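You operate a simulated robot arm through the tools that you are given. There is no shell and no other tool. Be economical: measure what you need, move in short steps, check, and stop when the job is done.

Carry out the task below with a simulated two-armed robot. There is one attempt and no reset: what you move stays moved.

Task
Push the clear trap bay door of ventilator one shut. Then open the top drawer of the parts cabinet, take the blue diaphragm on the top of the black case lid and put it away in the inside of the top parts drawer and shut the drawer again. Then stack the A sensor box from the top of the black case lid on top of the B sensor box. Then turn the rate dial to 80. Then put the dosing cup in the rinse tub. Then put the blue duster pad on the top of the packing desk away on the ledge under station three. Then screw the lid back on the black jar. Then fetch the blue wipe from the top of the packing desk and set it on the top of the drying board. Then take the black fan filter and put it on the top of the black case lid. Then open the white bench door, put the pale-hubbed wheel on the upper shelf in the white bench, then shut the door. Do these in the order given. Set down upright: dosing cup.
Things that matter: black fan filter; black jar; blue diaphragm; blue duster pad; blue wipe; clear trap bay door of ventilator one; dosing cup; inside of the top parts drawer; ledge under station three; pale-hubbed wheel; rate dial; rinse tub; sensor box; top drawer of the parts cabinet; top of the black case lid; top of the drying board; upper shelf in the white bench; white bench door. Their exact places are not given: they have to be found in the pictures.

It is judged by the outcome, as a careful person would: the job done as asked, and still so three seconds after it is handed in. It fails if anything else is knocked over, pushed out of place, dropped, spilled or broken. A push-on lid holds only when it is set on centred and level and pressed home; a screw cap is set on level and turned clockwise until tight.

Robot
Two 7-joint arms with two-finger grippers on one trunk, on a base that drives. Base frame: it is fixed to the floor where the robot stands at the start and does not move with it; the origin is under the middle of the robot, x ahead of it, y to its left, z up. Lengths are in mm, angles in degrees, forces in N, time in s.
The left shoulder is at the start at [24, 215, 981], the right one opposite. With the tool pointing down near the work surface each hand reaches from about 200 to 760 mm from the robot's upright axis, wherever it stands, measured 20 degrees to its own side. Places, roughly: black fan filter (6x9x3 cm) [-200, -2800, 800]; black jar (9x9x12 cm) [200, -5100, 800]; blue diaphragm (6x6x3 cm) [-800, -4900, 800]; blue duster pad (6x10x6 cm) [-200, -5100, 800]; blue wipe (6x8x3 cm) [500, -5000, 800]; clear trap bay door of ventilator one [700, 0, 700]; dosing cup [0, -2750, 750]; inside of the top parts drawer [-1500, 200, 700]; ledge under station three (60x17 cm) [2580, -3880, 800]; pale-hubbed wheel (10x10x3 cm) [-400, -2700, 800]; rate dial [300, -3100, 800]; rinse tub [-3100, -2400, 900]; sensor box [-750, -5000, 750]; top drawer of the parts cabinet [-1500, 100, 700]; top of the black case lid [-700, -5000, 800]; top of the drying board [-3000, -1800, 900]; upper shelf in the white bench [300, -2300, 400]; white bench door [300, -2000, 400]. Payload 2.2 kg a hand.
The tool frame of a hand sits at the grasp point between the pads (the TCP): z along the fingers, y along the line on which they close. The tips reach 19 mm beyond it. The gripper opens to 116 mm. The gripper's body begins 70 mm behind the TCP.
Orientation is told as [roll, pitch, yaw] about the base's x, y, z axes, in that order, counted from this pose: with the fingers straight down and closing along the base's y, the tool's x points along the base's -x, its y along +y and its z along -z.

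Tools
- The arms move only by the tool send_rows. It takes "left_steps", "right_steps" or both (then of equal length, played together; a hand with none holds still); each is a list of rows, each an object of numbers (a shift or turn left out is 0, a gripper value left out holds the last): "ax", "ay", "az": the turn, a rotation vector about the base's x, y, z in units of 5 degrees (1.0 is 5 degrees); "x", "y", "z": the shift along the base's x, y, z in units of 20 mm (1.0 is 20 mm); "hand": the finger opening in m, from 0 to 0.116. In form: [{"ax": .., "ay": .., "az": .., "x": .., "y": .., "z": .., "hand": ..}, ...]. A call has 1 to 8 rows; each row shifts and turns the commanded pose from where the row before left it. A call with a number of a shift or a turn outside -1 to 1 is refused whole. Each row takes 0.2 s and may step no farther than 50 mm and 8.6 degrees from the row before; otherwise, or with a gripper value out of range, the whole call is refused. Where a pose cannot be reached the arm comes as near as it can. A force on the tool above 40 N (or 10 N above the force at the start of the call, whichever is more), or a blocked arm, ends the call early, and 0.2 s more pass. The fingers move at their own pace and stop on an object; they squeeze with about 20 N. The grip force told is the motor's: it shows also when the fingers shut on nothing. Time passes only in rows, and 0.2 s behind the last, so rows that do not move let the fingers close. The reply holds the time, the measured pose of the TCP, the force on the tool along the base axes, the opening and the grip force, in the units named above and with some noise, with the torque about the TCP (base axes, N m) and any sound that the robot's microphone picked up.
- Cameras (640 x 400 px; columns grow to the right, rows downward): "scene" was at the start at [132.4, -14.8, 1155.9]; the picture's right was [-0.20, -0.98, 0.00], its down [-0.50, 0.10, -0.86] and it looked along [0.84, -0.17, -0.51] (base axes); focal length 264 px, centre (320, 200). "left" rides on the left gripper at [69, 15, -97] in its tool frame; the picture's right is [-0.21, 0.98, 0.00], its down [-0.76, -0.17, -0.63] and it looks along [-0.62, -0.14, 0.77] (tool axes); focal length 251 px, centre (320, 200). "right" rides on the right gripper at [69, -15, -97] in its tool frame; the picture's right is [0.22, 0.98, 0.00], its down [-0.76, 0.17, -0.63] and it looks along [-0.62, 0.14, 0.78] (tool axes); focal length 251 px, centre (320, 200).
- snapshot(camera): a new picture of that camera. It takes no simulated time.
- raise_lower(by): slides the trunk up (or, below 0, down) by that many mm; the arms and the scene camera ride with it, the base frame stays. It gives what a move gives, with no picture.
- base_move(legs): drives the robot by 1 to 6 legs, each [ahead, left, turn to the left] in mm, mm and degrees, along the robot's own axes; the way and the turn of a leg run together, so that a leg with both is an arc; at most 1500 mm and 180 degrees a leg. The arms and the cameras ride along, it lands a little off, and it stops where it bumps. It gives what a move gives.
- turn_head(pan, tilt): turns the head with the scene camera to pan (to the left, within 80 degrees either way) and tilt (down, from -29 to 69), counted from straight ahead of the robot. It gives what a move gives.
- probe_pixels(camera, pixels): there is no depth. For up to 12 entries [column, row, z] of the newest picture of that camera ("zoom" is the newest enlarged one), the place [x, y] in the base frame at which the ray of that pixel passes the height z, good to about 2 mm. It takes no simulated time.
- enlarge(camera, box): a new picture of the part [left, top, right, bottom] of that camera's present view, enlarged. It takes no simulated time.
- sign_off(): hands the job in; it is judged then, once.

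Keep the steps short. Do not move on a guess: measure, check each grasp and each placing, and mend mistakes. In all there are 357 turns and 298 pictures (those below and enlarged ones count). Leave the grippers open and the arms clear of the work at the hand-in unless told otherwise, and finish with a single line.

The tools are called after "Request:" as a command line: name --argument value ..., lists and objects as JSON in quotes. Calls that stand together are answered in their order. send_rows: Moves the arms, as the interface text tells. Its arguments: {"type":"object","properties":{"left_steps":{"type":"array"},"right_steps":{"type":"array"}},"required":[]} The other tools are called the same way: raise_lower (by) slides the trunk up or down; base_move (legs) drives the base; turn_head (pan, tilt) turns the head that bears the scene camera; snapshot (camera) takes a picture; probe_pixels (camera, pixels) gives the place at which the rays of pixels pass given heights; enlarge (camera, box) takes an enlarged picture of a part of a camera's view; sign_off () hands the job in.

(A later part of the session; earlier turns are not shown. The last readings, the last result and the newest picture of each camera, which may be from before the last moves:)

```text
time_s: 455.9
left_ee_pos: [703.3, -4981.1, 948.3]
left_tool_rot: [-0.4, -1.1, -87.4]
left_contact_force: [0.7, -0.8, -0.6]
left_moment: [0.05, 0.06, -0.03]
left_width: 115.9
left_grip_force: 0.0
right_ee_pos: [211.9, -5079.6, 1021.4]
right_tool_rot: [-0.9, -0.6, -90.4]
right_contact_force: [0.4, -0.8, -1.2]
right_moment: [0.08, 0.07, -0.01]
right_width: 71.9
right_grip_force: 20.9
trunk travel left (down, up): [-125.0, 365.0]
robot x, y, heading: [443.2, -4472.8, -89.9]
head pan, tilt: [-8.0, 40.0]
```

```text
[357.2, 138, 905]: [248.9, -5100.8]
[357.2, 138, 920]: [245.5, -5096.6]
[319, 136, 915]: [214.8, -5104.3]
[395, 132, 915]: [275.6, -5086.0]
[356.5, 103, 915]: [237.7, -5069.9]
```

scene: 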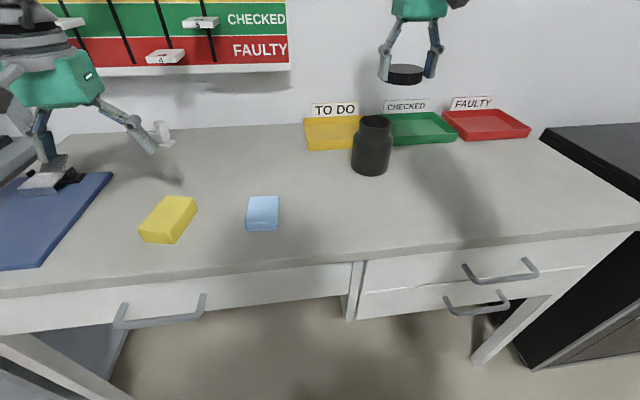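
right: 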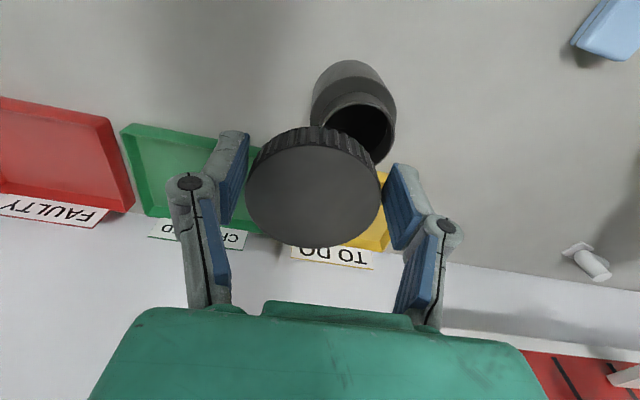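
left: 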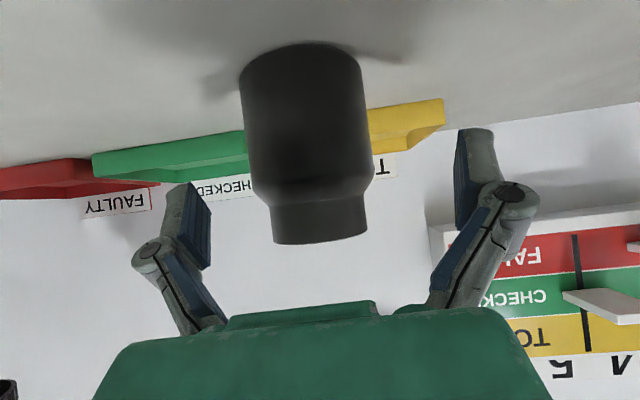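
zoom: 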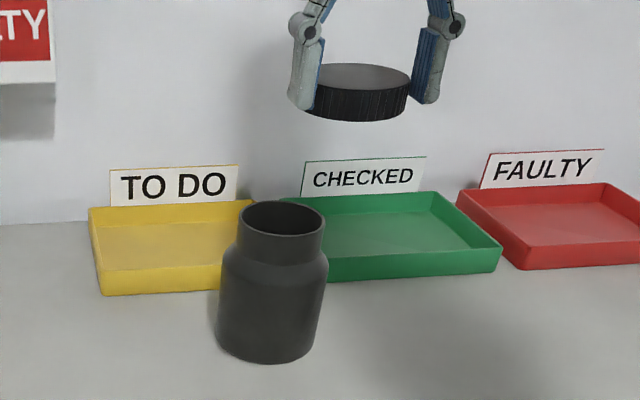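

Jar axis [247, −5099], rim z≈910, rim ~63 mm wide. I place the lid over it and lower to just above.

Request:
send_rows --right_steps '[{"x": 0.6, "y": -0.3, "ax": 0.1, "ay": 0.15}, {"x": 0.6, "y": -0.3}, {"x": 0.55, "y": -0.3}, {"z": -1}, {"z": -1}, {"z": -1}, {"z": -0.75}, {}]'

Request:
enlarge --camera "scene" --box '[310, 50, 430, 190]'

Request:
snapshot --camera "right"

```text
time_s: 457.7
left_ee_pos: [699.8, -4976.4, 951.3]
left_tool_rot: [-0.1, -1.4, -87.4]
left_contact_force: [1.0, -0.5, -0.4]
left_moment: [0.0, 0.01, 0.02]
left_width: 116.0
left_grip_force: 0.1
right_ee_pos: [240.9, -5094.6, 948.7]
right_tool_rot: [-1.4, -0.4, -90.4]
right_contact_force: [-0.5, 0.9, -0.5]
right_moment: [-0.01, -0.05, 0.01]
right_width: 71.5
right_grip_force: 19.7
trunk travel left (down, up): [-125.0, 365.0]
robot x, y, heading: [442.3, -4470.6, -89.9]
head pan, tilt: [-8.0, 40.0]
```

```text
2.86 times, centred on (370, 120) of scene
```

zoom: 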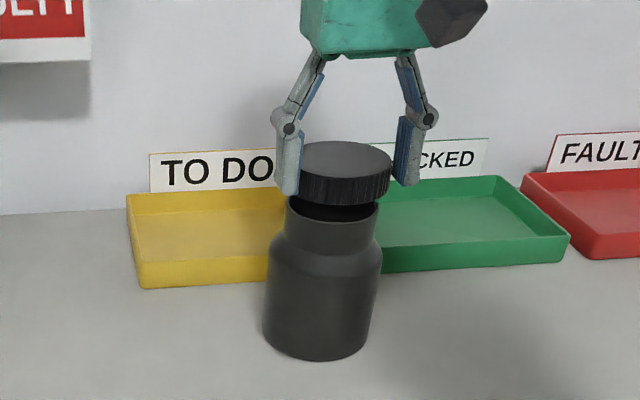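

```text
122 pictures are left
```

right: 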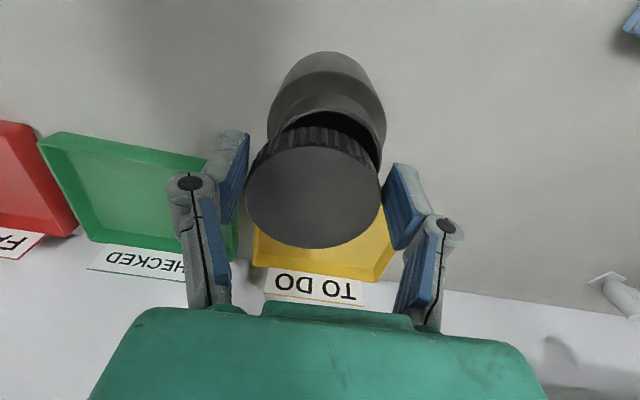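

The lid must go 6 mm further in +x; I also undo a 1.4° roll.

Request:
send_rows --right_steps '[{"x": 0.3, "y": -0.1, "ay": -0.28}, {}, {"z": -0.3}, {}]'

Request:
enlarge --camera "scene" --box '[330, 80, 410, 180]'

Request:
enlarge --camera "right" --box '[220, 40, 420, 260]'

```text
time_s: 458.7
left_ee_pos: [698.7, -4977.0, 951.3]
left_tool_rot: [-0.1, -1.3, -87.3]
left_contact_force: [0.2, 0.7, -1.0]
left_moment: [0.02, -0.02, 0.01]
left_width: 115.7
left_grip_force: 0.0
right_ee_pos: [247.8, -5096.1, 942.3]
right_tool_rot: [0.0, -0.4, -90.5]
right_contact_force: [-0.6, 0.1, 0.4]
right_moment: [-0.03, -0.02, -0.05]
right_width: 71.5
right_grip_force: 19.7
trunk travel left (down, up): [-125.0, 365.0]
robot x, y, heading: [438.1, -4470.9, -90.1]
head pan, tilt: [-8.0, 40.0]
```

```text
4.00 times, centred on (370, 130) of scene
```

zoom: 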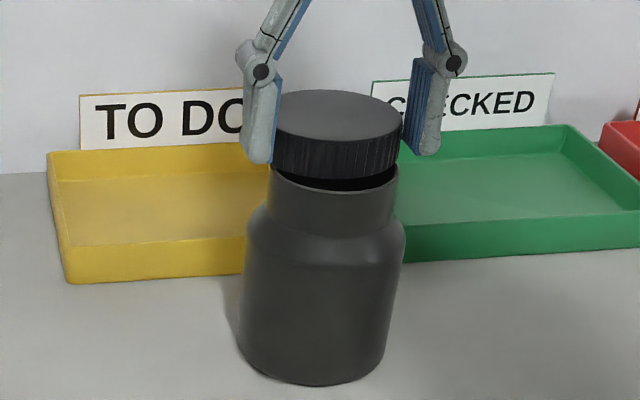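

```text
1.82 times, centred on (320, 150) of right
```

zoom: 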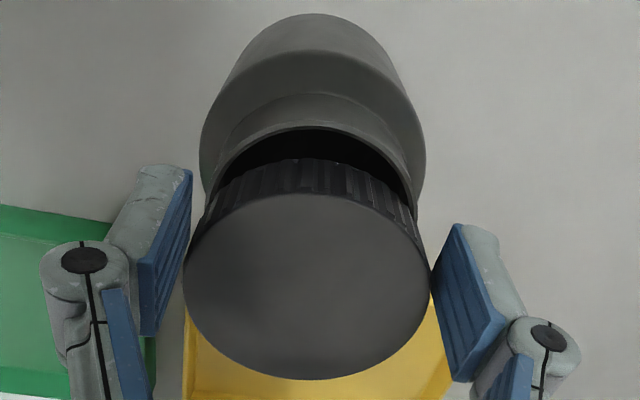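

Aligned with the neck. I lower gently until it touches.

Request:
send_rows --right_steps '[{"z": -0.25}, {"z": -0.25}, {"z": -0.15}, {}]'

Request:
enlarge --camera "scene" --box '[330, 80, 410, 180]'

```text
time_s: 459.7
left_ee_pos: [700.8, -4976.0, 953.0]
left_tool_rot: [-0.1, -1.4, -87.3]
left_contact_force: [0.0, 0.2, 0.0]
left_moment: [0.02, 0.02, 0.0]
left_width: 115.9
left_grip_force: 0.0
right_ee_pos: [247.8, -5095.1, 930.9]
right_tool_rot: [0.2, -0.5, -90.4]
right_contact_force: [1.3, 6.0, 20.5]
right_moment: [0.02, 0.14, 0.01]
right_width: 69.7
right_grip_force: 19.9
trunk travel left (down, up): [-125.0, 365.0]
robot x, y, heading: [440.3, -4473.6, -89.8]
head pan, tilt: [-8.0, 40.0]
```

```text
4.00 times, centred on (370, 130) of scene
```

zoom: 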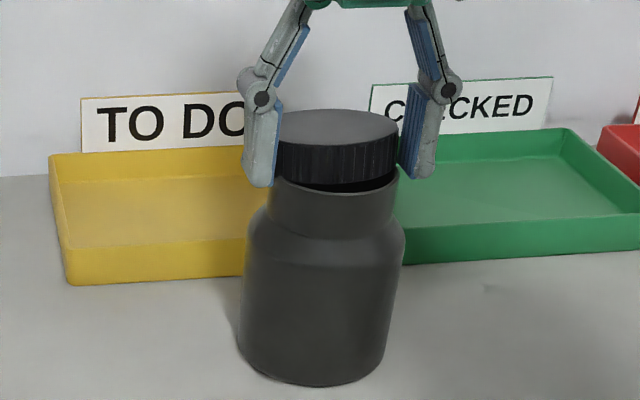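

The lid has crept ~10 mm backwards in the grip (off-centre grasp), so it isn't centred on the neck. I take it back, set it on the desk and regrasp it.

Request:
send_rows --right_steps '[{"z": 1}, {"z": 1}, {"z": 0.5}, {"x": -1, "y": 0.5}, {"x": -1, "y": 0.5}, {"x": -1, "y": 0.5}, {"x": -1, "y": 0.5}, {"x": -1}]'

Request:
send_rows --right_steps '[{"x": -0.8, "z": -1}, {"z": -1}, {"z": -1}, {"z": -1}, {"z": -1}, {"z": -1}, {"z": -0.8}, {}]'

Request:
snapshot --camera "right"

```text
time_s: 461.5
left_ee_pos: [697.8, -4976.6, 951.2]
left_tool_rot: [-0.1, -1.3, -87.5]
left_contact_force: [0.8, -0.2, -1.4]
left_moment: [0.0, -0.04, 0.01]
left_width: 115.9
left_grip_force: 0.1
right_ee_pos: [142.7, -5056.9, 977.9]
right_tool_rot: [0.1, -0.4, -90.6]
right_contact_force: [-0.1, 0.4, 0.0]
right_moment: [0.0, -0.01, -0.02]
right_width: 69.2
right_grip_force: 20.3
trunk travel left (down, up): [-125.0, 365.0]
robot x, y, heading: [440.5, -4474.7, -90.1]
head pan, tilt: [-8.0, 40.0]
```

```text
time_s: 463.3
left_ee_pos: [699.0, -4976.9, 951.1]
left_tool_rot: [-0.1, -1.2, -87.4]
left_contact_force: [0.9, -0.4, -0.4]
left_moment: [-0.03, 0.04, 0.01]
left_width: 116.2
left_grip_force: 0.0
right_ee_pos: [129.6, -5055.0, 842.7]
right_tool_rot: [0.1, -0.4, -90.6]
right_contact_force: [-0.4, 0.4, -0.9]
right_moment: [0.01, -0.02, -0.04]
right_width: 69.0
right_grip_force: 19.4
trunk travel left (down, up): [-125.0, 365.0]
robot x, y, heading: [440.8, -4469.9, -90.0]
head pan, tilt: [-8.0, 40.0]
```

```text
118 pictures are left
```

right: 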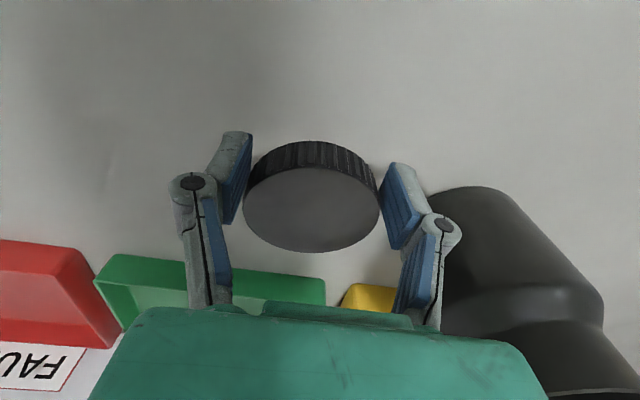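

Request:
send_rows --right_steps '[{"z": -0.3}, {"z": -0.3}, {"z": -0.2}, {}]'

```text
time_s: 464.3
left_ee_pos: [699.2, -4977.1, 950.5]
left_tool_rot: [0.0, -1.3, -87.4]
left_contact_force: [-0.1, 1.2, -0.2]
left_moment: [0.0, 0.0, 0.05]
left_width: 115.8
left_grip_force: 0.1
right_ee_pos: [128.4, -5055.8, 827.0]
right_tool_rot: [0.2, -0.3, -90.4]
right_contact_force: [0.1, 0.5, 0.7]
right_moment: [0.0, -0.02, -0.01]
right_width: 68.7
right_grip_force: 20.3
trunk travel left (down, up): [-125.0, 365.0]
robot x, y, heading: [442.1, -4470.6, -90.1]
head pan, tilt: [-8.0, 40.0]
```

Request:
send_rows --right_steps '[{"z": -0.15}, {"z": -0.15}, {}, {"hand": 0.1}, {}, {"z": 1}, {"z": 1}, {"z": 1}]'

Request:
snapshot --camera "right"

Request:
enlarge --camera "scene" --box '[340, 80, 460, 200]'

```text
time_s: 466.1
left_ee_pos: [698.9, -4976.4, 952.5]
left_tool_rot: [-0.1, -1.3, -87.4]
left_contact_force: [-0.2, -0.3, -0.3]
left_moment: [0.02, 0.0, -0.02]
left_width: 116.1
left_grip_force: 0.1
right_ee_pos: [129.5, -5055.4, 880.8]
right_tool_rot: [0.1, -0.4, -90.5]
right_contact_force: [-0.3, 0.8, -0.1]
right_moment: [-0.03, -0.02, -0.02]
right_width: 99.8
right_grip_force: 0.0
trunk travel left (down, up): [-125.0, 365.0]
robot x, y, heading: [440.6, -4470.1, -89.9]
head pan, tilt: [-8.0, 40.0]
```

```text
117 pictures are left
```

right: 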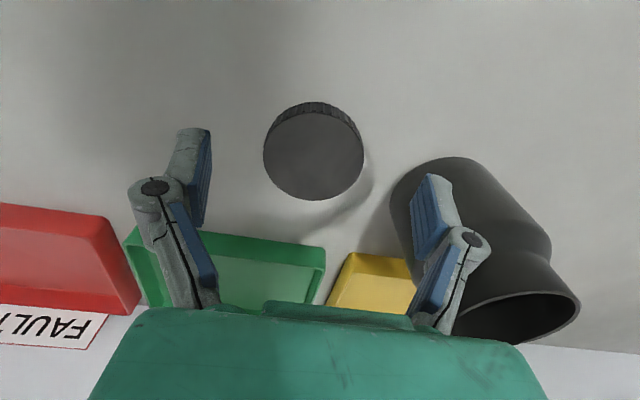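

```text
3.33 times, centred on (400, 140) of scene
```

zoom: 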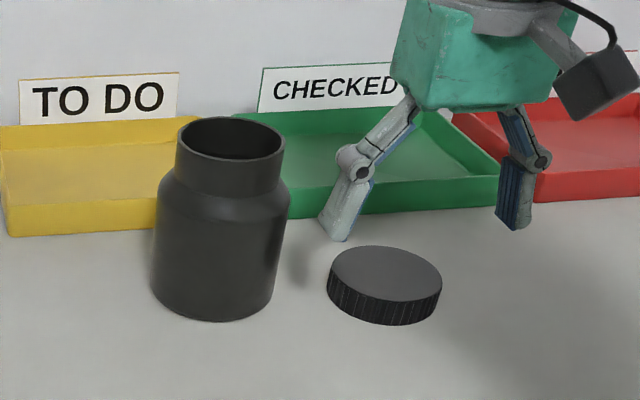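

Flat on the desk. I locate it precisely.

Request:
enlarge --camera "right" --box '[250, 90, 380, 210]'

```text
3.33 times, centred on (315, 150) of right
```

zoom: 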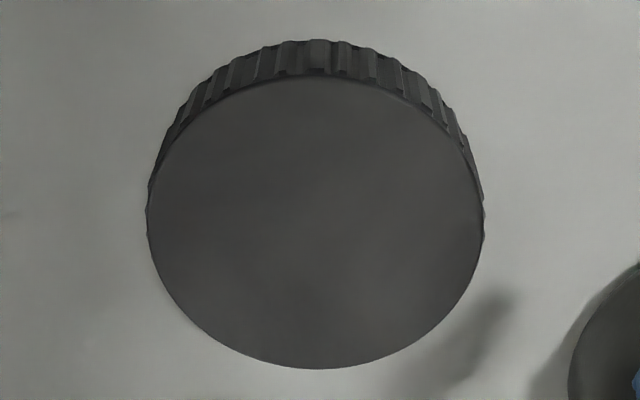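

Request:
probe_pixels --camera "zoom" --pixels '[[148, 225, 822], [483, 225, 822], [316, 76, 822], [316, 368, 822], [316, 222, 822], [316, 40, 803]]'

```text
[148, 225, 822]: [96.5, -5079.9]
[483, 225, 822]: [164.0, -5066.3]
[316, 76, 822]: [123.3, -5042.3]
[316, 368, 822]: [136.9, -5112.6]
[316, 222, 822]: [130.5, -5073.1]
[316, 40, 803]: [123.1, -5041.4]
```

The lid's true centre is [130, −5076]. I centre, descend and grip.

Request:
send_rows --right_steps '[{"y": -1, "x": 0.03}, {"z": -1}, {"z": -1}, {"z": -0.72}, {}]'

Request:
snapshot --camera "right"

Request:
enlarge --camera "scene" --box '[350, 100, 450, 200]'

```text
time_s: 467.3
left_ee_pos: [698.8, -4977.1, 952.0]
left_tool_rot: [-0.1, -1.3, -87.4]
left_contact_force: [0.3, -1.0, -0.3]
left_moment: [0.0, -0.02, 0.02]
left_width: 116.0
left_grip_force: 0.1
right_ee_pos: [130.5, -5076.4, 826.6]
right_tool_rot: [0.1, -0.3, -90.4]
right_contact_force: [-0.3, 0.6, 0.2]
right_moment: [-0.04, 0.01, 0.01]
right_width: 100.1
right_grip_force: 0.0
trunk travel left (down, up): [-125.0, 365.0]
robot x, y, heading: [442.0, -4468.9, -90.1]
head pan, tilt: [-8.0, 40.0]
```

```text
114 pictures are left
```

right: 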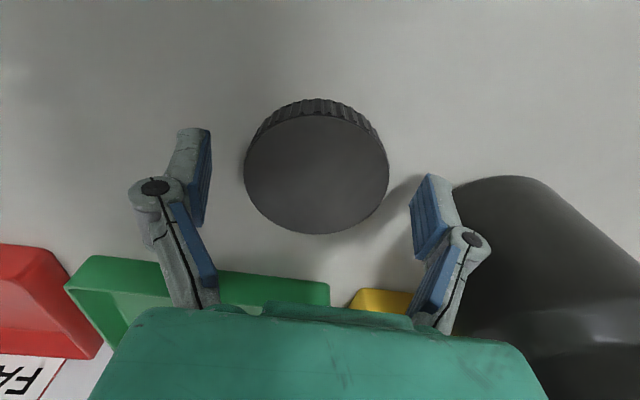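

```text
4.00 times, centred on (400, 150) of scene
```

zoom: 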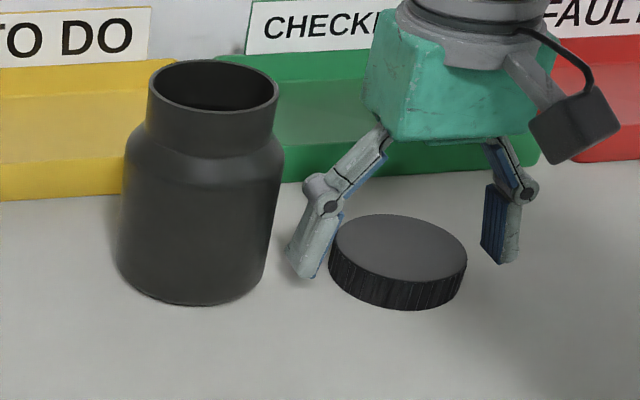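

The finger line passes through the lid's centre now. I close and lift, checking that the width stays constant.

Request:
send_rows --right_steps '[{"hand": 0.05}, {}, {}, {}, {"z": 0.5}, {"z": 1}, {"z": 1}, {"z": 1}]'

Request:
send_rows --right_steps '[{"z": 1}, {"z": 1}, {"z": 1}, {"z": 0.5}, {}, {}]'

Request:
enlarge --camera "right" --box '[220, 90, 420, 260]'

```text
time_s: 469.1
left_ee_pos: [699.4, -4975.1, 951.2]
left_tool_rot: [-0.1, -1.3, -87.5]
left_contact_force: [0.4, 0.4, 0.6]
left_moment: [-0.04, -0.02, 0.01]
left_width: 116.3
left_grip_force: 0.0
right_ee_pos: [130.9, -5073.9, 895.8]
right_tool_rot: [0.0, -0.4, -90.5]
right_contact_force: [-0.6, 0.0, 0.1]
right_moment: [0.02, 0.02, -0.02]
right_width: 77.2
right_grip_force: 19.8
trunk travel left (down, up): [-125.0, 365.0]
robot x, y, heading: [442.1, -4470.4, -90.1]
head pan, tilt: [-8.0, 40.0]
```

```text
time_s: 470.5
left_ee_pos: [699.2, -4976.4, 951.9]
left_tool_rot: [-0.1, -1.3, -87.5]
left_contact_force: [-0.3, -0.2, 0.6]
left_moment: [0.0, -0.01, -0.01]
left_width: 115.8
left_grip_force: 0.0
right_ee_pos: [132.0, -5076.5, 965.1]
right_tool_rot: [0.1, -0.4, -90.4]
right_contact_force: [-0.7, 0.5, 0.5]
right_moment: [0.01, 0.0, -0.01]
right_width: 77.2
right_grip_force: 20.2
trunk travel left (down, up): [-125.0, 365.0]
robot x, y, heading: [439.5, -4469.2, -89.8]
head pan, tilt: [-8.0, 40.0]
```

```text
2.35 times, centred on (320, 175) of right
```

zoom: 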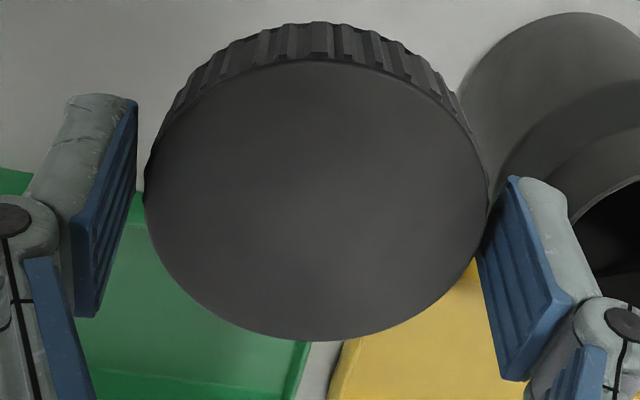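

The grip is now on the true diameter (77.2 mm, stable). I carry it over the jar at [247, −5099].

Request:
send_rows --right_steps '[{"x": 1, "y": -0.2}, {"x": 1, "y": -0.2}, {"x": 1, "y": -0.2}, {"x": 1, "y": -0.2}, {"x": 1, "y": -0.2}, {"x": 0.75, "y": -0.1}, {"z": -0.9}, {}]'

Request:
enlarge --camera "scene" --box '[330, 80, 410, 180]'

Request:
enlarge --camera "right" --box '[220, 40, 420, 260]'

```text
time_s: 472.3
left_ee_pos: [698.2, -4976.2, 951.4]
left_tool_rot: [-0.2, -1.4, -87.4]
left_contact_force: [0.5, -0.3, 0.4]
left_moment: [-0.04, -0.01, 0.01]
left_width: 115.8
left_grip_force: 0.1
right_ee_pos: [247.2, -5095.5, 948.4]
right_tool_rot: [0.2, -0.5, -90.5]
right_contact_force: [-0.4, 1.3, -0.5]
right_moment: [0.03, 0.0, 0.01]
right_width: 77.3
right_grip_force: 20.4
trunk travel left (down, up): [-125.0, 365.0]
robot x, y, heading: [436.2, -4470.2, -90.0]
head pan, tilt: [-8.0, 40.0]
```

```text
4.00 times, centred on (370, 130) of scene
```

zoom: 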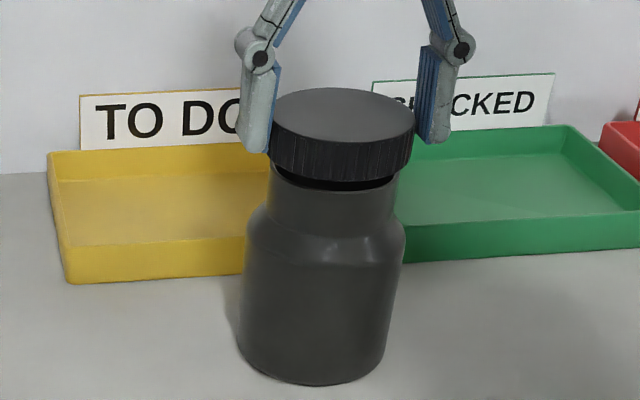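

```text
1.82 times, centred on (320, 150) of right
```

zoom: 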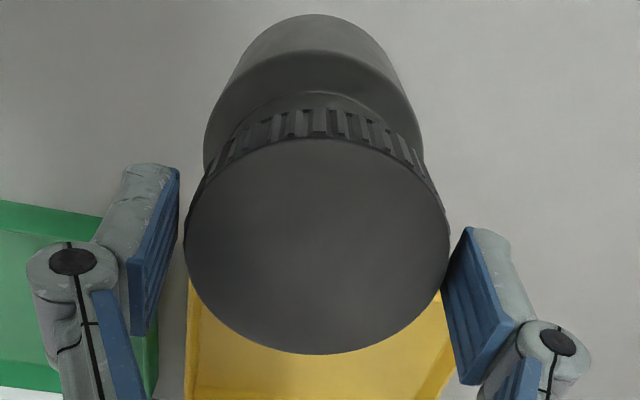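

Nearly aligned; I correct by 2–3 mm and lower gently.

Request:
send_rows --right_steps '[{"x": 0.08, "y": -0.16}, {"z": -0.3}, {"z": -0.25}, {"z": -0.2}, {}]'

Request:
enlarge --camera "scene" --box '[330, 80, 410, 180]'

```text
time_s: 473.5
left_ee_pos: [699.6, -4976.4, 951.8]
left_tool_rot: [-0.1, -1.3, -87.5]
left_contact_force: [-0.9, 0.2, -0.5]
left_moment: [-0.01, -0.01, 0.02]
left_width: 115.9
left_grip_force: 0.1
right_ee_pos: [248.7, -5099.7, 933.2]
right_tool_rot: [0.1, -0.4, -90.5]
right_contact_force: [0.3, 0.2, -0.8]
right_moment: [0.05, -0.02, 0.03]
right_width: 77.2
right_grip_force: 19.8
trunk travel left (down, up): [-125.0, 365.0]
robot x, y, heading: [440.8, -4470.4, -90.1]
head pan, tilt: [-8.0, 40.0]
```

```text
4.00 times, centred on (370, 130) of scene
```

zoom: 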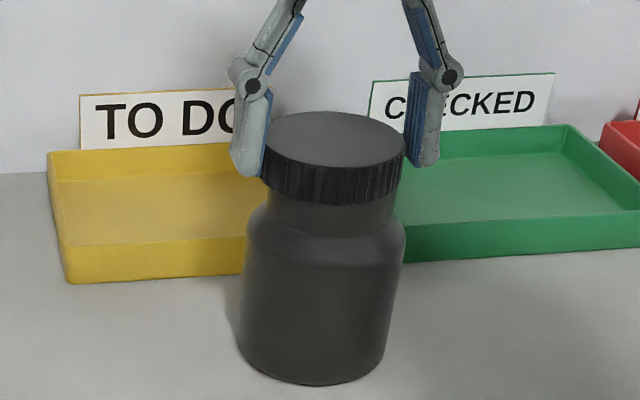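

Request:
send_rows --right_steps '[{"z": -0.25}, {"z": -0.2}, {"z": -0.15}, {}]'

```text
time_s: 474.5
left_ee_pos: [698.9, -4977.9, 951.3]
left_tool_rot: [-0.1, -1.2, -87.4]
left_contact_force: [0.6, -0.8, 0.6]
left_moment: [0.0, -0.02, 0.02]
left_width: 116.2
left_grip_force: 0.0
right_ee_pos: [248.6, -5099.9, 921.7]
right_tool_rot: [0.1, -0.3, -90.6]
right_contact_force: [-1.2, 0.5, 5.0]
right_moment: [0.04, -0.14, 0.0]
right_width: 77.2
right_grip_force: 19.8
trunk travel left (down, up): [-125.0, 365.0]
robot x, y, heading: [437.2, -4470.4, -90.0]
head pan, tilt: [-8.0, 40.0]
```

Contact on the thread. I turn clockwise with a slight downward follow.

Request:
send_rows --right_steps '[{"az": -1, "z": -0.05}, {"az": -1, "z": -0.05}, {"az": -1}, {"az": -1, "z": -0.03}, {"az": -1}, {"az": -1, "z": -0.03}, {"az": -1}, {"az": -1}]'

Request:
enlarge --camera "scene" --box '[330, 80, 410, 180]'

```text
time_s: 476.3
left_ee_pos: [699.7, -4975.8, 952.1]
left_tool_rot: [-0.2, -1.4, -87.3]
left_contact_force: [-1.2, 1.2, -0.8]
left_moment: [-0.03, 0.0, 0.0]
left_width: 116.1
left_grip_force: 0.0
right_ee_pos: [249.3, -5099.7, 919.6]
right_tool_rot: [0.3, -0.6, -130.6]
right_contact_force: [2.1, -0.9, 25.0]
right_moment: [-0.15, -0.02, -0.01]
right_width: 77.8
right_grip_force: 20.2
trunk travel left (down, up): [-125.0, 365.0]
robot x, y, heading: [442.4, -4469.2, -90.2]
head pan, tilt: [-8.0, 40.0]
```

```text
4.00 times, centred on (370, 130) of scene
```

zoom: 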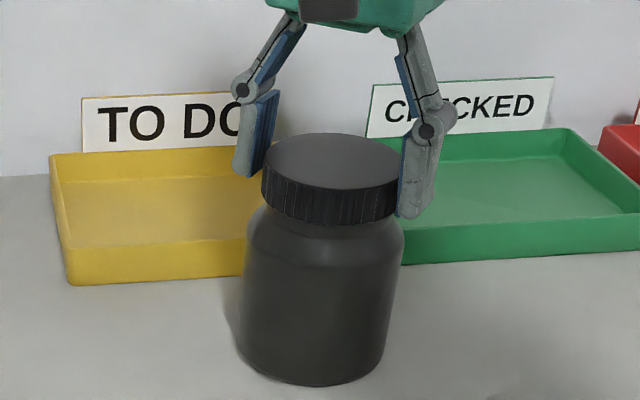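

Request:
send_rows --right_steps '[{"az": -1}, {"az": -1}, {"az": -1}, {"az": -1}, {"az": -1}, {"az": -1}, {"az": -1}, {"az": -1}]'

Request:
enlarge --camera "scene" --box '[330, 80, 410, 180]'

```text
time_s: 478.1
left_ee_pos: [701.0, -4976.8, 950.9]
left_tool_rot: [-0.1, -1.4, -87.5]
left_contact_force: [0.9, 1.1, -0.3]
left_moment: [-0.01, 0.02, 0.0]
left_width: 116.2
left_grip_force: 0.1
right_ee_pos: [247.3, -5098.9, 919.8]
right_tool_rot: [0.0, -0.6, -170.6]
right_contact_force: [7.7, 0.8, 14.7]
right_moment: [-0.02, -0.24, 0.0]
right_width: 77.7
right_grip_force: 19.8
trunk travel left (down, up): [-125.0, 365.0]
robot x, y, heading: [440.6, -4472.0, -90.0]
head pan, tilt: [-8.0, 40.0]
```

```text
4.00 times, centred on (370, 130) of scene
```

zoom: 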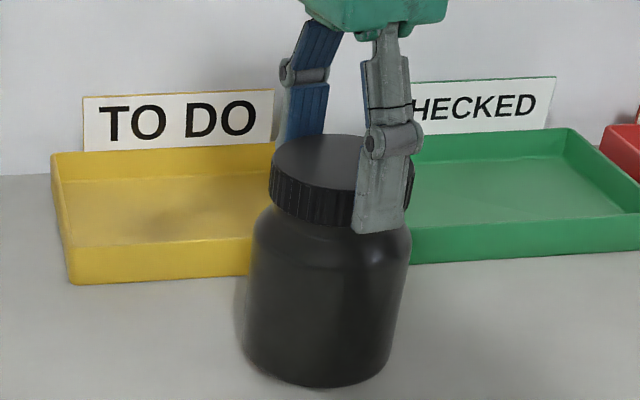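

The downward force eases as the lid turns: the thread is drawing it in. I turn further.

Request:
send_rows --right_steps '[{"az": -1, "z": -0.03}, {"az": -1, "z": -0.03}, {"az": -1, "z": -0.03}, {"az": -1, "z": -0.03}, {"az": -1, "z": -0.03}, {"az": -1, "z": -0.03}]'

```text
time_s: 479.5
left_ee_pos: [699.5, -4975.5, 951.7]
left_tool_rot: [-0.1, -1.3, -87.4]
left_contact_force: [0.0, 0.6, -0.4]
left_moment: [0.02, -0.05, 0.0]
left_width: 116.2
left_grip_force: 0.0
right_ee_pos: [247.6, -5102.1, 915.8]
right_tool_rot: [0.4, -0.5, 159.4]
right_contact_force: [0.2, -8.3, 26.4]
right_moment: [-0.26, 0.17, 0.03]
right_width: 78.0
right_grip_force: 20.2
trunk travel left (down, up): [-125.0, 365.0]
robot x, y, heading: [440.3, -4474.7, -90.0]
head pan, tilt: [-8.0, 40.0]
```

I regrasp: release, lift, turn the hand back 180°, and grip again.

Request:
send_rows --right_steps '[{"hand": 0.1}, {}, {"z": 1}, {"z": 1}, {"az": 1}, {"az": 1}, {"az": 1}, {"az": 1}]'

Request:
send_rows --right_steps '[{"az": 1}, {"az": 1}, {"az": 1}, {"az": 1}, {"az": 1}, {"az": 1}, {"az": 1}, {"az": 1}]'

Request:
send_rows --right_steps '[{"az": 1}, {"az": 1}, {"az": 1}, {"az": 1}, {"az": 1}, {"az": 1}, {"az": 1}, {"az": 1}]'

Request:
send_rows --right_steps '[{"az": 1}, {"az": 1}, {}]'

Request:
snapshot --camera "right"

Request:
enlarge --camera "scene" --box '[330, 60, 430, 190]'

```text
time_s: 481.3
left_ee_pos: [699.1, -4977.0, 950.1]
left_tool_rot: [0.0, -1.2, -87.5]
left_contact_force: [0.4, -0.4, 0.4]
left_moment: [0.03, -0.02, 0.0]
left_width: 116.2
left_grip_force: 0.0
right_ee_pos: [249.1, -5101.7, 954.6]
right_tool_rot: [0.1, -0.5, 179.6]
right_contact_force: [-0.5, -0.4, 0.1]
right_moment: [0.01, 0.01, 0.0]
right_width: 100.1
right_grip_force: 0.1
trunk travel left (down, up): [-125.0, 365.0]
robot x, y, heading: [443.1, -4470.2, -90.0]
head pan, tilt: [-8.0, 40.0]
```

```text
time_s: 483.1
left_ee_pos: [698.4, -4978.1, 949.7]
left_tool_rot: [-0.1, -1.3, -87.4]
left_contact_force: [-0.3, -0.5, -0.3]
left_moment: [0.01, 0.01, 0.0]
left_width: 116.0
left_grip_force: 0.0
right_ee_pos: [248.9, -5101.9, 955.7]
right_tool_rot: [0.2, -0.4, -140.4]
right_contact_force: [0.7, -0.2, -0.4]
right_moment: [0.0, 0.03, -0.02]
right_width: 100.0
right_grip_force: 0.1
trunk travel left (down, up): [-125.0, 365.0]
robot x, y, heading: [439.7, -4474.5, -90.0]
head pan, tilt: [-8.0, 40.0]
```

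```text
time_s: 484.9
left_ee_pos: [698.9, -4976.7, 950.8]
left_tool_rot: [-0.2, -1.4, -87.5]
left_contact_force: [0.4, -0.3, 0.5]
left_moment: [-0.03, 0.04, 0.01]
left_width: 116.0
left_grip_force: 0.2
right_ee_pos: [248.4, -5102.4, 955.2]
right_tool_rot: [0.2, -0.4, -100.4]
right_contact_force: [0.1, -0.6, 0.2]
right_moment: [-0.01, -0.01, 0.02]
right_width: 100.3
right_grip_force: 0.1
trunk travel left (down, up): [-125.0, 365.0]
robot x, y, heading: [441.4, -4470.6, -90.2]
head pan, tilt: [-8.0, 40.0]
```

```text
time_s: 485.7
left_ee_pos: [699.5, -4976.7, 950.9]
left_tool_rot: [-0.1, -1.3, -87.4]
left_contact_force: [-1.3, 0.6, 0.5]
left_moment: [0.02, 0.0, 0.03]
left_width: 115.6
left_grip_force: 0.1
right_ee_pos: [248.3, -5101.6, 954.6]
right_tool_rot: [0.1, -0.3, -90.3]
right_contact_force: [0.3, -0.4, 0.0]
right_moment: [-0.01, 0.03, 0.0]
right_width: 100.3
right_grip_force: 0.1
trunk travel left (down, up): [-125.0, 365.0]
robot x, y, heading: [446.0, -4468.4, -90.1]
head pan, tilt: [-8.0, 40.0]
```

```text
106 pictures are left
```

right: 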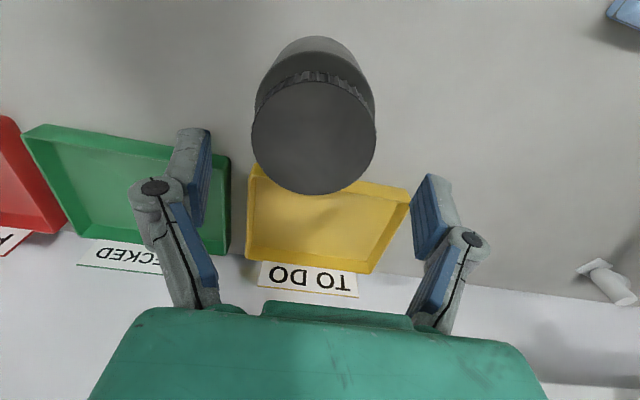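

```text
3.08 times, centred on (380, 125) of scene
```

zoom: 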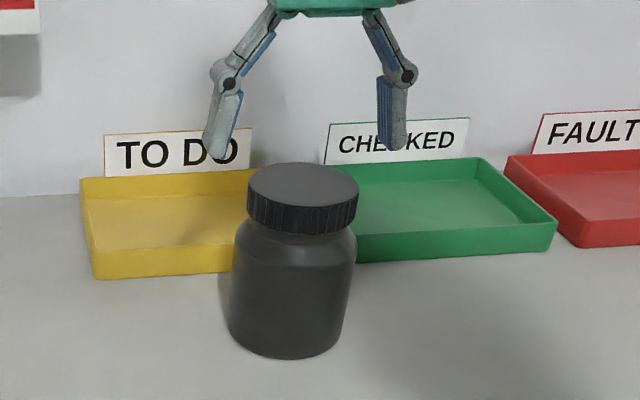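

The lid sits level on the neck. I turn the hand 60° the other way, then regrip and tighten over a longer sweep.

Request:
probe_pixels --camera "right" --pixels '[[252, 136, 915], [376, 134, 915], [314, 82, 915], [314, 195, 915]]'

Request:
send_rows --right_steps '[{"az": 1}, {"az": 1}, {"az": 1}, {"az": 1}, {"az": 1}, {"az": 1}, {"az": 1}, {"az": 1}]'

Request:
send_rows --right_steps '[{"az": 1}, {"az": 1}, {"az": 1}, {"az": 1}, {}]'

```text
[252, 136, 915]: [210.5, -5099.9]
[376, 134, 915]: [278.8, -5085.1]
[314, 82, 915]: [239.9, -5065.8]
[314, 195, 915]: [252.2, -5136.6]
```

```text
time_s: 487.5
left_ee_pos: [699.7, -4976.5, 952.5]
left_tool_rot: [-0.1, -1.3, -87.3]
left_contact_force: [1.4, -0.2, 0.3]
left_moment: [-0.02, 0.0, 0.0]
left_width: 116.3
left_grip_force: 0.0
right_ee_pos: [246.7, -5101.9, 954.3]
right_tool_rot: [0.2, -0.3, -50.4]
right_contact_force: [0.3, 1.1, -0.1]
right_moment: [0.0, -0.02, 0.02]
right_width: 100.1
right_grip_force: 0.0
trunk travel left (down, up): [-125.0, 365.0]
robot x, y, heading: [443.9, -4472.2, -89.8]
head pan, tilt: [-8.0, 40.0]
```

```text
time_s: 488.7
left_ee_pos: [699.2, -4976.3, 950.7]
left_tool_rot: [-0.2, -1.3, -87.4]
left_contact_force: [0.4, -0.5, 0.3]
left_moment: [0.02, 0.0, -0.02]
left_width: 116.0
left_grip_force: 0.1
right_ee_pos: [249.2, -5100.8, 953.9]
right_tool_rot: [0.2, -0.3, -30.5]
right_contact_force: [0.5, 0.0, 0.3]
right_moment: [-0.03, 0.01, 0.02]
right_width: 100.2
right_grip_force: 0.0
trunk travel left (down, up): [-125.0, 365.0]
robot x, y, heading: [438.0, -4469.2, -89.9]
head pan, tilt: [-8.0, 40.0]
```

Lid centre confirmed at [246, −5100]. I descend, grip and turn clockwise.

Request:
send_rows --right_steps '[{"x": -0.1, "z": -1}, {"z": -0.9}, {}, {"hand": 0.05}, {}, {}]'

Request:
send_rows --right_steps '[{"az": -1}, {"az": -1}, {"az": -1}, {"az": -1}, {"az": -1}, {"az": -1}, {"az": -1}, {"az": -1}]'

Request:
send_rows --right_steps '[{"az": -1}, {"az": -1}, {"az": -1}, {"az": -1}, {"az": -1}, {"az": -1}, {"az": -1}, {"az": -1}]'

Request:
enlarge --camera "scene" --box '[330, 60, 430, 190]'

```text
time_s: 490.1
left_ee_pos: [698.7, -4976.5, 950.2]
left_tool_rot: [-0.1, -1.3, -87.3]
left_contact_force: [-0.1, -0.3, 0.4]
left_moment: [-0.01, 0.03, 0.01]
left_width: 116.0
left_grip_force: 0.1
right_ee_pos: [245.5, -5102.9, 917.6]
right_tool_rot: [0.2, -0.3, -30.6]
right_contact_force: [0.9, 1.4, 1.1]
right_moment: [-0.01, 0.02, -0.03]
right_width: 76.7
right_grip_force: 20.0
trunk travel left (down, up): [-125.0, 365.0]
robot x, y, heading: [442.3, -4468.5, -89.8]
head pan, tilt: [-8.0, 40.0]
```

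```text
time_s: 491.9
left_ee_pos: [698.9, -4978.0, 951.2]
left_tool_rot: [-0.1, -1.3, -87.4]
left_contact_force: [0.2, 0.0, -0.1]
left_moment: [-0.03, -0.03, 0.0]
left_width: 115.5
left_grip_force: 0.0
right_ee_pos: [246.8, -5100.5, 916.7]
right_tool_rot: [0.2, -0.4, -70.7]
right_contact_force: [-1.1, -1.7, 3.5]
right_moment: [-0.13, 0.16, -0.04]
right_width: 76.2
right_grip_force: 20.1
trunk travel left (down, up): [-125.0, 365.0]
robot x, y, heading: [439.6, -4469.9, -89.9]
head pan, tilt: [-8.0, 40.0]
```

```text
time_s: 493.7
left_ee_pos: [699.4, -4977.0, 950.9]
left_tool_rot: [-0.1, -1.3, -87.5]
left_contact_force: [-0.4, 1.3, -1.1]
left_moment: [0.01, -0.01, 0.02]
left_width: 116.1
left_grip_force: 0.1
right_ee_pos: [245.0, -5100.2, 916.8]
right_tool_rot: [0.1, -0.4, -110.6]
right_contact_force: [-0.2, 0.7, 0.5]
right_moment: [0.07, 0.0, 0.0]
right_width: 76.3
right_grip_force: 19.7
trunk travel left (down, up): [-125.0, 365.0]
robot x, y, heading: [441.4, -4468.3, -90.1]
head pan, tilt: [-8.0, 40.0]
```

```text
3.08 times, centred on (380, 125) of scene
```

zoom: 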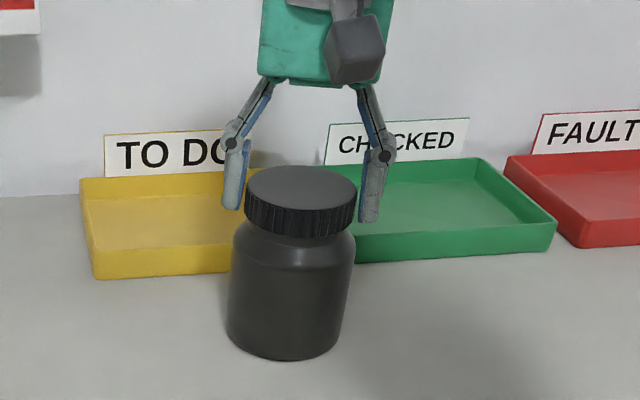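

Request:
send_rows --right_steps '[{"az": -1, "z": -0.02}, {"az": -1, "z": -0.02}, {"az": -1, "z": -0.02}, {"az": -1, "z": -0.02}, {"az": -1, "z": -0.02}, {"az": -1, "z": -0.02}, {"az": -1, "z": -0.02}, {"az": -1, "z": -0.02}]'

Request:
send_rows --right_steps '[{"az": -1, "z": -0.02}, {"az": -1, "z": -0.02}, {"az": -1, "z": -0.02}, {"az": -1, "z": -0.02}, {"az": -1, "z": -0.02}, {"az": -1, "z": -0.02}, {"az": -1, "z": -0.02}, {"az": -1, "z": -0.02}]'

Request:
enlarge --camera "scene" --box '[330, 60, 430, 190]'

```text
time_s: 495.5
left_ee_pos: [698.8, -4975.6, 951.9]
left_tool_rot: [-0.1, -1.3, -87.4]
left_contact_force: [0.2, -0.4, 0.3]
left_moment: [0.01, 0.04, 0.01]
left_width: 116.1
left_grip_force: 0.1
right_ee_pos: [246.5, -5100.2, 915.6]
right_tool_rot: [0.2, -0.5, -150.5]
right_contact_force: [-3.3, -3.1, 16.5]
right_moment: [0.1, 0.06, 0.04]
right_width: 76.2
right_grip_force: 19.8
trunk travel left (down, up): [-125.0, 365.0]
robot x, y, heading: [440.9, -4472.3, -90.2]
head pan, tilt: [-8.0, 40.0]
```

```text
time_s: 497.3
left_ee_pos: [699.7, -4977.0, 952.6]
left_tool_rot: [0.0, -1.4, -87.5]
left_contact_force: [-0.7, -0.6, 0.0]
left_moment: [0.03, -0.01, 0.01]
left_width: 116.0
left_grip_force: 0.0
right_ee_pos: [246.9, -5100.3, 912.1]
right_tool_rot: [0.2, -0.5, 169.4]
right_contact_force: [0.6, 0.1, 15.7]
right_moment: [0.02, 0.01, 0.27]
right_width: 72.8
right_grip_force: 19.7
trunk travel left (down, up): [-125.0, 365.0]
robot x, y, heading: [437.7, -4473.5, -90.3]
head pan, tilt: [-8.0, 40.0]
```

```text
3.08 times, centred on (380, 125) of scene
```

zoom: 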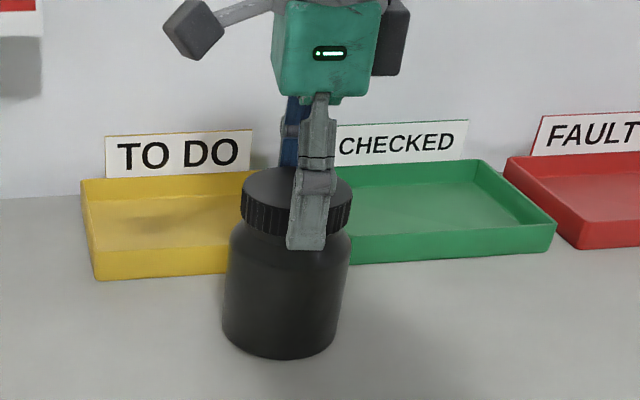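

A resisting torque of 0.27 N·m has appeared: the lid is getting tight. I turn a little more.

Request:
send_rows --right_steps '[{"az": -1}, {"az": -1}, {"az": -1}, {"az": -1}]'

```text
time_s: 498.3
left_ee_pos: [700.1, -4977.0, 952.0]
left_tool_rot: [-0.1, -1.2, -87.5]
left_contact_force: [-0.4, -0.8, 0.3]
left_moment: [0.0, -0.03, -0.03]
left_width: 115.9
left_grip_force: 0.0
right_ee_pos: [246.7, -5100.4, 910.2]
right_tool_rot: [0.2, -0.6, 149.4]
right_contact_force: [1.0, 0.3, 10.7]
right_moment: [-0.09, 0.01, 0.23]
right_width: 72.6
right_grip_force: 19.9
trunk travel left (down, up): [-125.0, 365.0]
robot x, y, heading: [438.4, -4468.8, -90.2]
head pan, tilt: [-8.0, 40.0]
```

Still about 0.23 N·m. I regrasp once more and tighten with firmer downward pressure.

Request:
send_rows --right_steps '[{"hand": 0.1}, {}, {"z": 1}, {"z": 1}, {"az": 1}, {"az": 1}, {"az": 1}, {"az": 1}]'

Request:
send_rows --right_steps '[{"az": 1}, {"az": 1}, {"az": 1}, {"az": 1}, {"az": 1}, {"az": 1}, {"az": 1}, {"az": 1}]'

Request:
send_rows --right_steps '[{"az": 1}, {"az": 1}, {"az": 1}, {"az": 1}, {"az": 1}, {"az": 1}, {"az": 1}, {"az": 1}]'

Request:
send_rows --right_steps '[{"az": 1}, {"az": 1}, {"az": 1}, {"az": 1}, {}]'

Request:
snapshot --camera "right"

Request:
enlarge --camera "scene" --box '[330, 60, 430, 190]'

```text
time_s: 500.1
left_ee_pos: [698.6, -4976.4, 950.2]
left_tool_rot: [-0.2, -1.2, -87.4]
left_contact_force: [-0.2, -0.3, -1.0]
left_moment: [0.04, -0.04, -0.02]
left_width: 116.0
left_grip_force: 0.1
right_ee_pos: [246.3, -5100.6, 950.6]
right_tool_rot: [0.0, -0.6, 169.6]
right_contact_force: [-0.2, -0.2, 0.5]
right_moment: [-0.02, 0.02, 0.04]
right_width: 99.9
right_grip_force: 0.0
trunk travel left (down, up): [-125.0, 365.0]
robot x, y, heading: [438.7, -4471.2, -90.0]
head pan, tilt: [-8.0, 40.0]
```

```text
time_s: 501.9
left_ee_pos: [699.6, -4976.8, 950.2]
left_tool_rot: [-0.1, -1.3, -87.4]
left_contact_force: [0.4, -0.4, 0.5]
left_moment: [0.02, 0.01, -0.01]
left_width: 116.3
left_grip_force: 0.1
right_ee_pos: [245.7, -5101.2, 950.2]
right_tool_rot: [0.1, -0.4, -150.3]
right_contact_force: [0.3, 0.4, -0.1]
right_moment: [0.02, 0.02, 0.02]
right_width: 100.0
right_grip_force: 0.1
trunk travel left (down, up): [-125.0, 365.0]
robot x, y, heading: [441.1, -4472.0, -90.0]
head pan, tilt: [-8.0, 40.0]
```

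```text
time_s: 503.7
left_ee_pos: [698.7, -4977.2, 952.1]
left_tool_rot: [-0.1, -1.3, -87.4]
left_contact_force: [0.3, -0.2, -0.5]
left_moment: [-0.01, -0.05, -0.03]
left_width: 116.1
left_grip_force: 0.0
right_ee_pos: [246.2, -5100.9, 950.4]
right_tool_rot: [0.2, -0.3, -110.4]
right_contact_force: [-0.9, -0.2, -0.5]
right_moment: [0.02, 0.01, -0.03]
right_width: 100.1
right_grip_force: 0.1
trunk travel left (down, up): [-125.0, 365.0]
robot x, y, heading: [440.3, -4470.5, -89.8]
head pan, tilt: [-8.0, 40.0]
```

```text
time_s: 504.9
left_ee_pos: [698.5, -4976.1, 950.9]
left_tool_rot: [-0.1, -1.4, -87.5]
left_contact_force: [0.6, -0.3, -0.3]
left_moment: [-0.02, -0.01, -0.01]
left_width: 115.8
left_grip_force: 0.1
right_ee_pos: [245.4, -5101.1, 950.0]
right_tool_rot: [0.0, -0.4, -90.4]
right_contact_force: [-0.4, 0.2, 0.5]
right_moment: [0.01, -0.01, -0.02]
right_width: 100.0
right_grip_force: 0.0
trunk travel left (down, up): [-125.0, 365.0]
robot x, y, heading: [442.9, -4473.0, -90.1]
head pan, tilt: [-8.0, 40.0]
```

```text
102 pictures are left
```

right: 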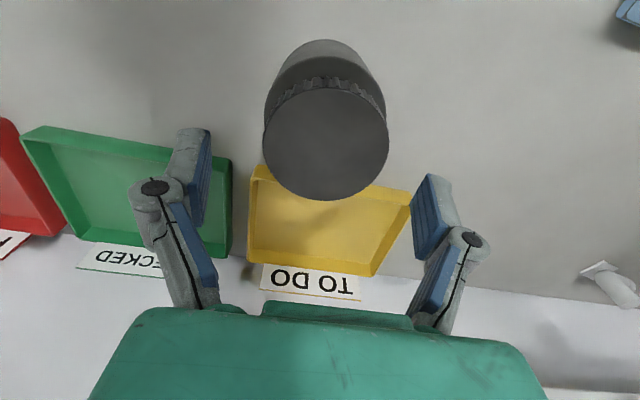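

```text
3.08 times, centred on (380, 125) of scene
```

zoom: 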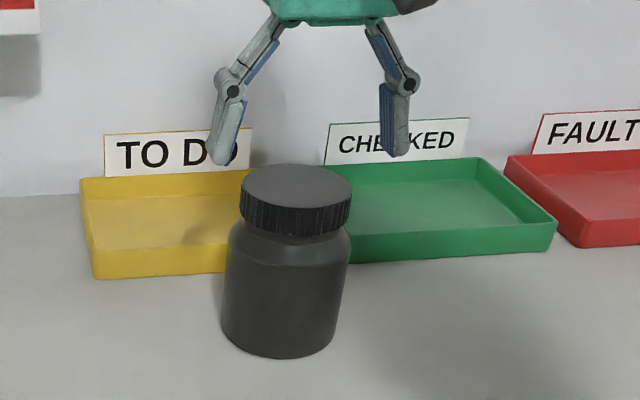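

The jar shifted ~6 mm. I re-measure the lid's centre.

Request:
probe_pixels --camera "right" --pixels '[[263, 143, 912], [389, 141, 912], [326, 88, 912], [326, 201, 912]]'

```text
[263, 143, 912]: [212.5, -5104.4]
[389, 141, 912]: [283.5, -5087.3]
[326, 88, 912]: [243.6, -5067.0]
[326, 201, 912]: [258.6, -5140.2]
```

Request:
send_rows --right_steps '[{"x": 0.22, "z": -1}, {"z": -0.85}, {}, {"hand": 0.05}, {}, {}, {"z": -0.08}, {"z": -0.07}]'

Request:
send_rows --right_steps '[{"az": -1}, {"az": -1}, {"az": -1}, {"az": -1}, {"az": -1}, {"az": -1}]'

Request:
send_rows --right_steps '[{"az": -1}, {"az": -1}, {"az": -1}, {"az": -1}, {"az": -1}, {"az": -1}]'

```text
time_s: 506.7
left_ee_pos: [698.5, -4975.0, 951.9]
left_tool_rot: [-0.3, -1.4, -87.4]
left_contact_force: [-0.4, -0.1, -0.3]
left_moment: [0.0, 0.01, -0.01]
left_width: 116.1
left_grip_force: 0.1
right_ee_pos: [250.5, -5100.1, 912.5]
right_tool_rot: [0.1, -0.6, -90.5]
right_contact_force: [-3.1, -1.9, 15.7]
right_moment: [0.18, -0.23, 0.03]
right_width: 77.6
right_grip_force: 20.0
trunk travel left (down, up): [-125.0, 365.0]
robot x, y, heading: [440.0, -4466.3, -89.8]
head pan, tilt: [-8.0, 40.0]
```

```text
time_s: 508.1
left_ee_pos: [699.5, -4976.3, 951.3]
left_tool_rot: [-0.2, -1.4, -87.4]
left_contact_force: [-0.2, 1.2, -0.2]
left_moment: [0.0, -0.01, -0.02]
left_width: 115.9
left_grip_force: 0.0
right_ee_pos: [250.4, -5100.7, 911.9]
right_tool_rot: [0.1, -0.6, -120.6]
right_contact_force: [0.2, 0.8, 22.5]
right_moment: [-0.11, -0.06, 0.34]
right_width: 77.6
right_grip_force: 20.2
trunk travel left (down, up): [-125.0, 365.0]
robot x, y, heading: [439.8, -4470.0, -90.0]
head pan, tilt: [-8.0, 40.0]
```

```text
time_s: 509.5
left_ee_pos: [699.2, -4975.8, 951.6]
left_tool_rot: [-0.1, -1.4, -87.4]
left_contact_force: [-0.7, 0.1, 0.1]
left_moment: [-0.03, 0.0, 0.03]
left_width: 115.9
left_grip_force: 0.0
right_ee_pos: [250.4, -5097.8, 910.7]
right_tool_rot: [0.1, -0.5, -150.6]
right_contact_force: [-0.8, 0.8, 22.2]
right_moment: [0.01, 0.05, 0.3]
right_width: 77.9
right_grip_force: 19.8
trunk travel left (down, up): [-125.0, 365.0]
robot x, y, heading: [440.5, -4469.8, -89.7]
head pan, tilt: [-8.0, 40.0]
```

Torque holds at ~0.3 N·m, likely the jar sliding on the desk. I press harder (towards 37 N) and turn further.

Request:
send_rows --right_steps '[{"z": -0.08}, {"z": -0.08}, {"z": -0.06}, {}]'

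Request:
send_rows --right_steps '[{"az": -1}, {"az": -1}, {"az": -1}, {"az": -1}, {"az": -1}]'

Request:
enlarge --camera "scene" --box '[330, 60, 430, 190]'

```text
time_s: 510.5
left_ee_pos: [699.5, -4973.9, 953.1]
left_tool_rot: [0.0, -1.5, -87.5]
left_contact_force: [0.0, 0.5, -0.5]
left_moment: [0.0, 0.0, -0.01]
left_width: 116.0
left_grip_force: 0.0
right_ee_pos: [250.3, -5097.4, 908.5]
right_tool_rot: [0.3, -0.6, -150.5]
right_contact_force: [-2.2, 5.5, 28.2]
right_moment: [0.12, 0.1, 0.1]
right_width: 78.5
right_grip_force: 19.6
trunk travel left (down, up): [-125.0, 365.0]
robot x, y, heading: [438.7, -4469.6, -90.0]
head pan, tilt: [-8.0, 40.0]
```

```text
time_s: 511.7
left_ee_pos: [699.7, -4976.5, 952.0]
left_tool_rot: [-0.2, -1.3, -87.5]
left_contact_force: [0.3, 0.9, 0.1]
left_moment: [0.01, -0.01, 0.02]
left_width: 115.8
left_grip_force: 0.0
right_ee_pos: [251.4, -5098.7, 907.8]
right_tool_rot: [0.2, -0.6, -175.6]
right_contact_force: [0.8, 0.3, 21.9]
right_moment: [-0.01, 0.09, 0.36]
right_width: 78.4
right_grip_force: 20.3
trunk travel left (down, up): [-125.0, 365.0]
robot x, y, heading: [443.4, -4470.2, -89.9]
head pan, tilt: [-8.0, 40.0]
```

```text
3.08 times, centred on (380, 125) of scene
```

zoom: 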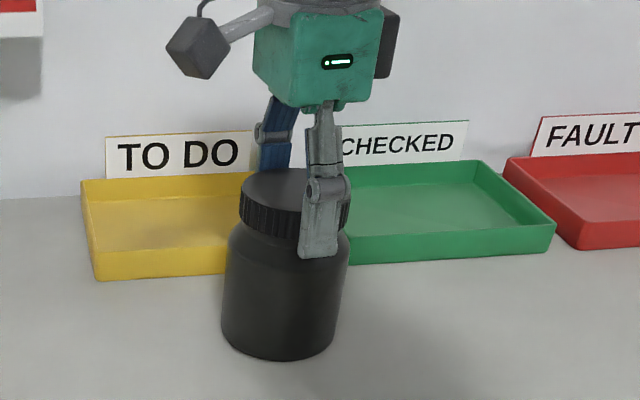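

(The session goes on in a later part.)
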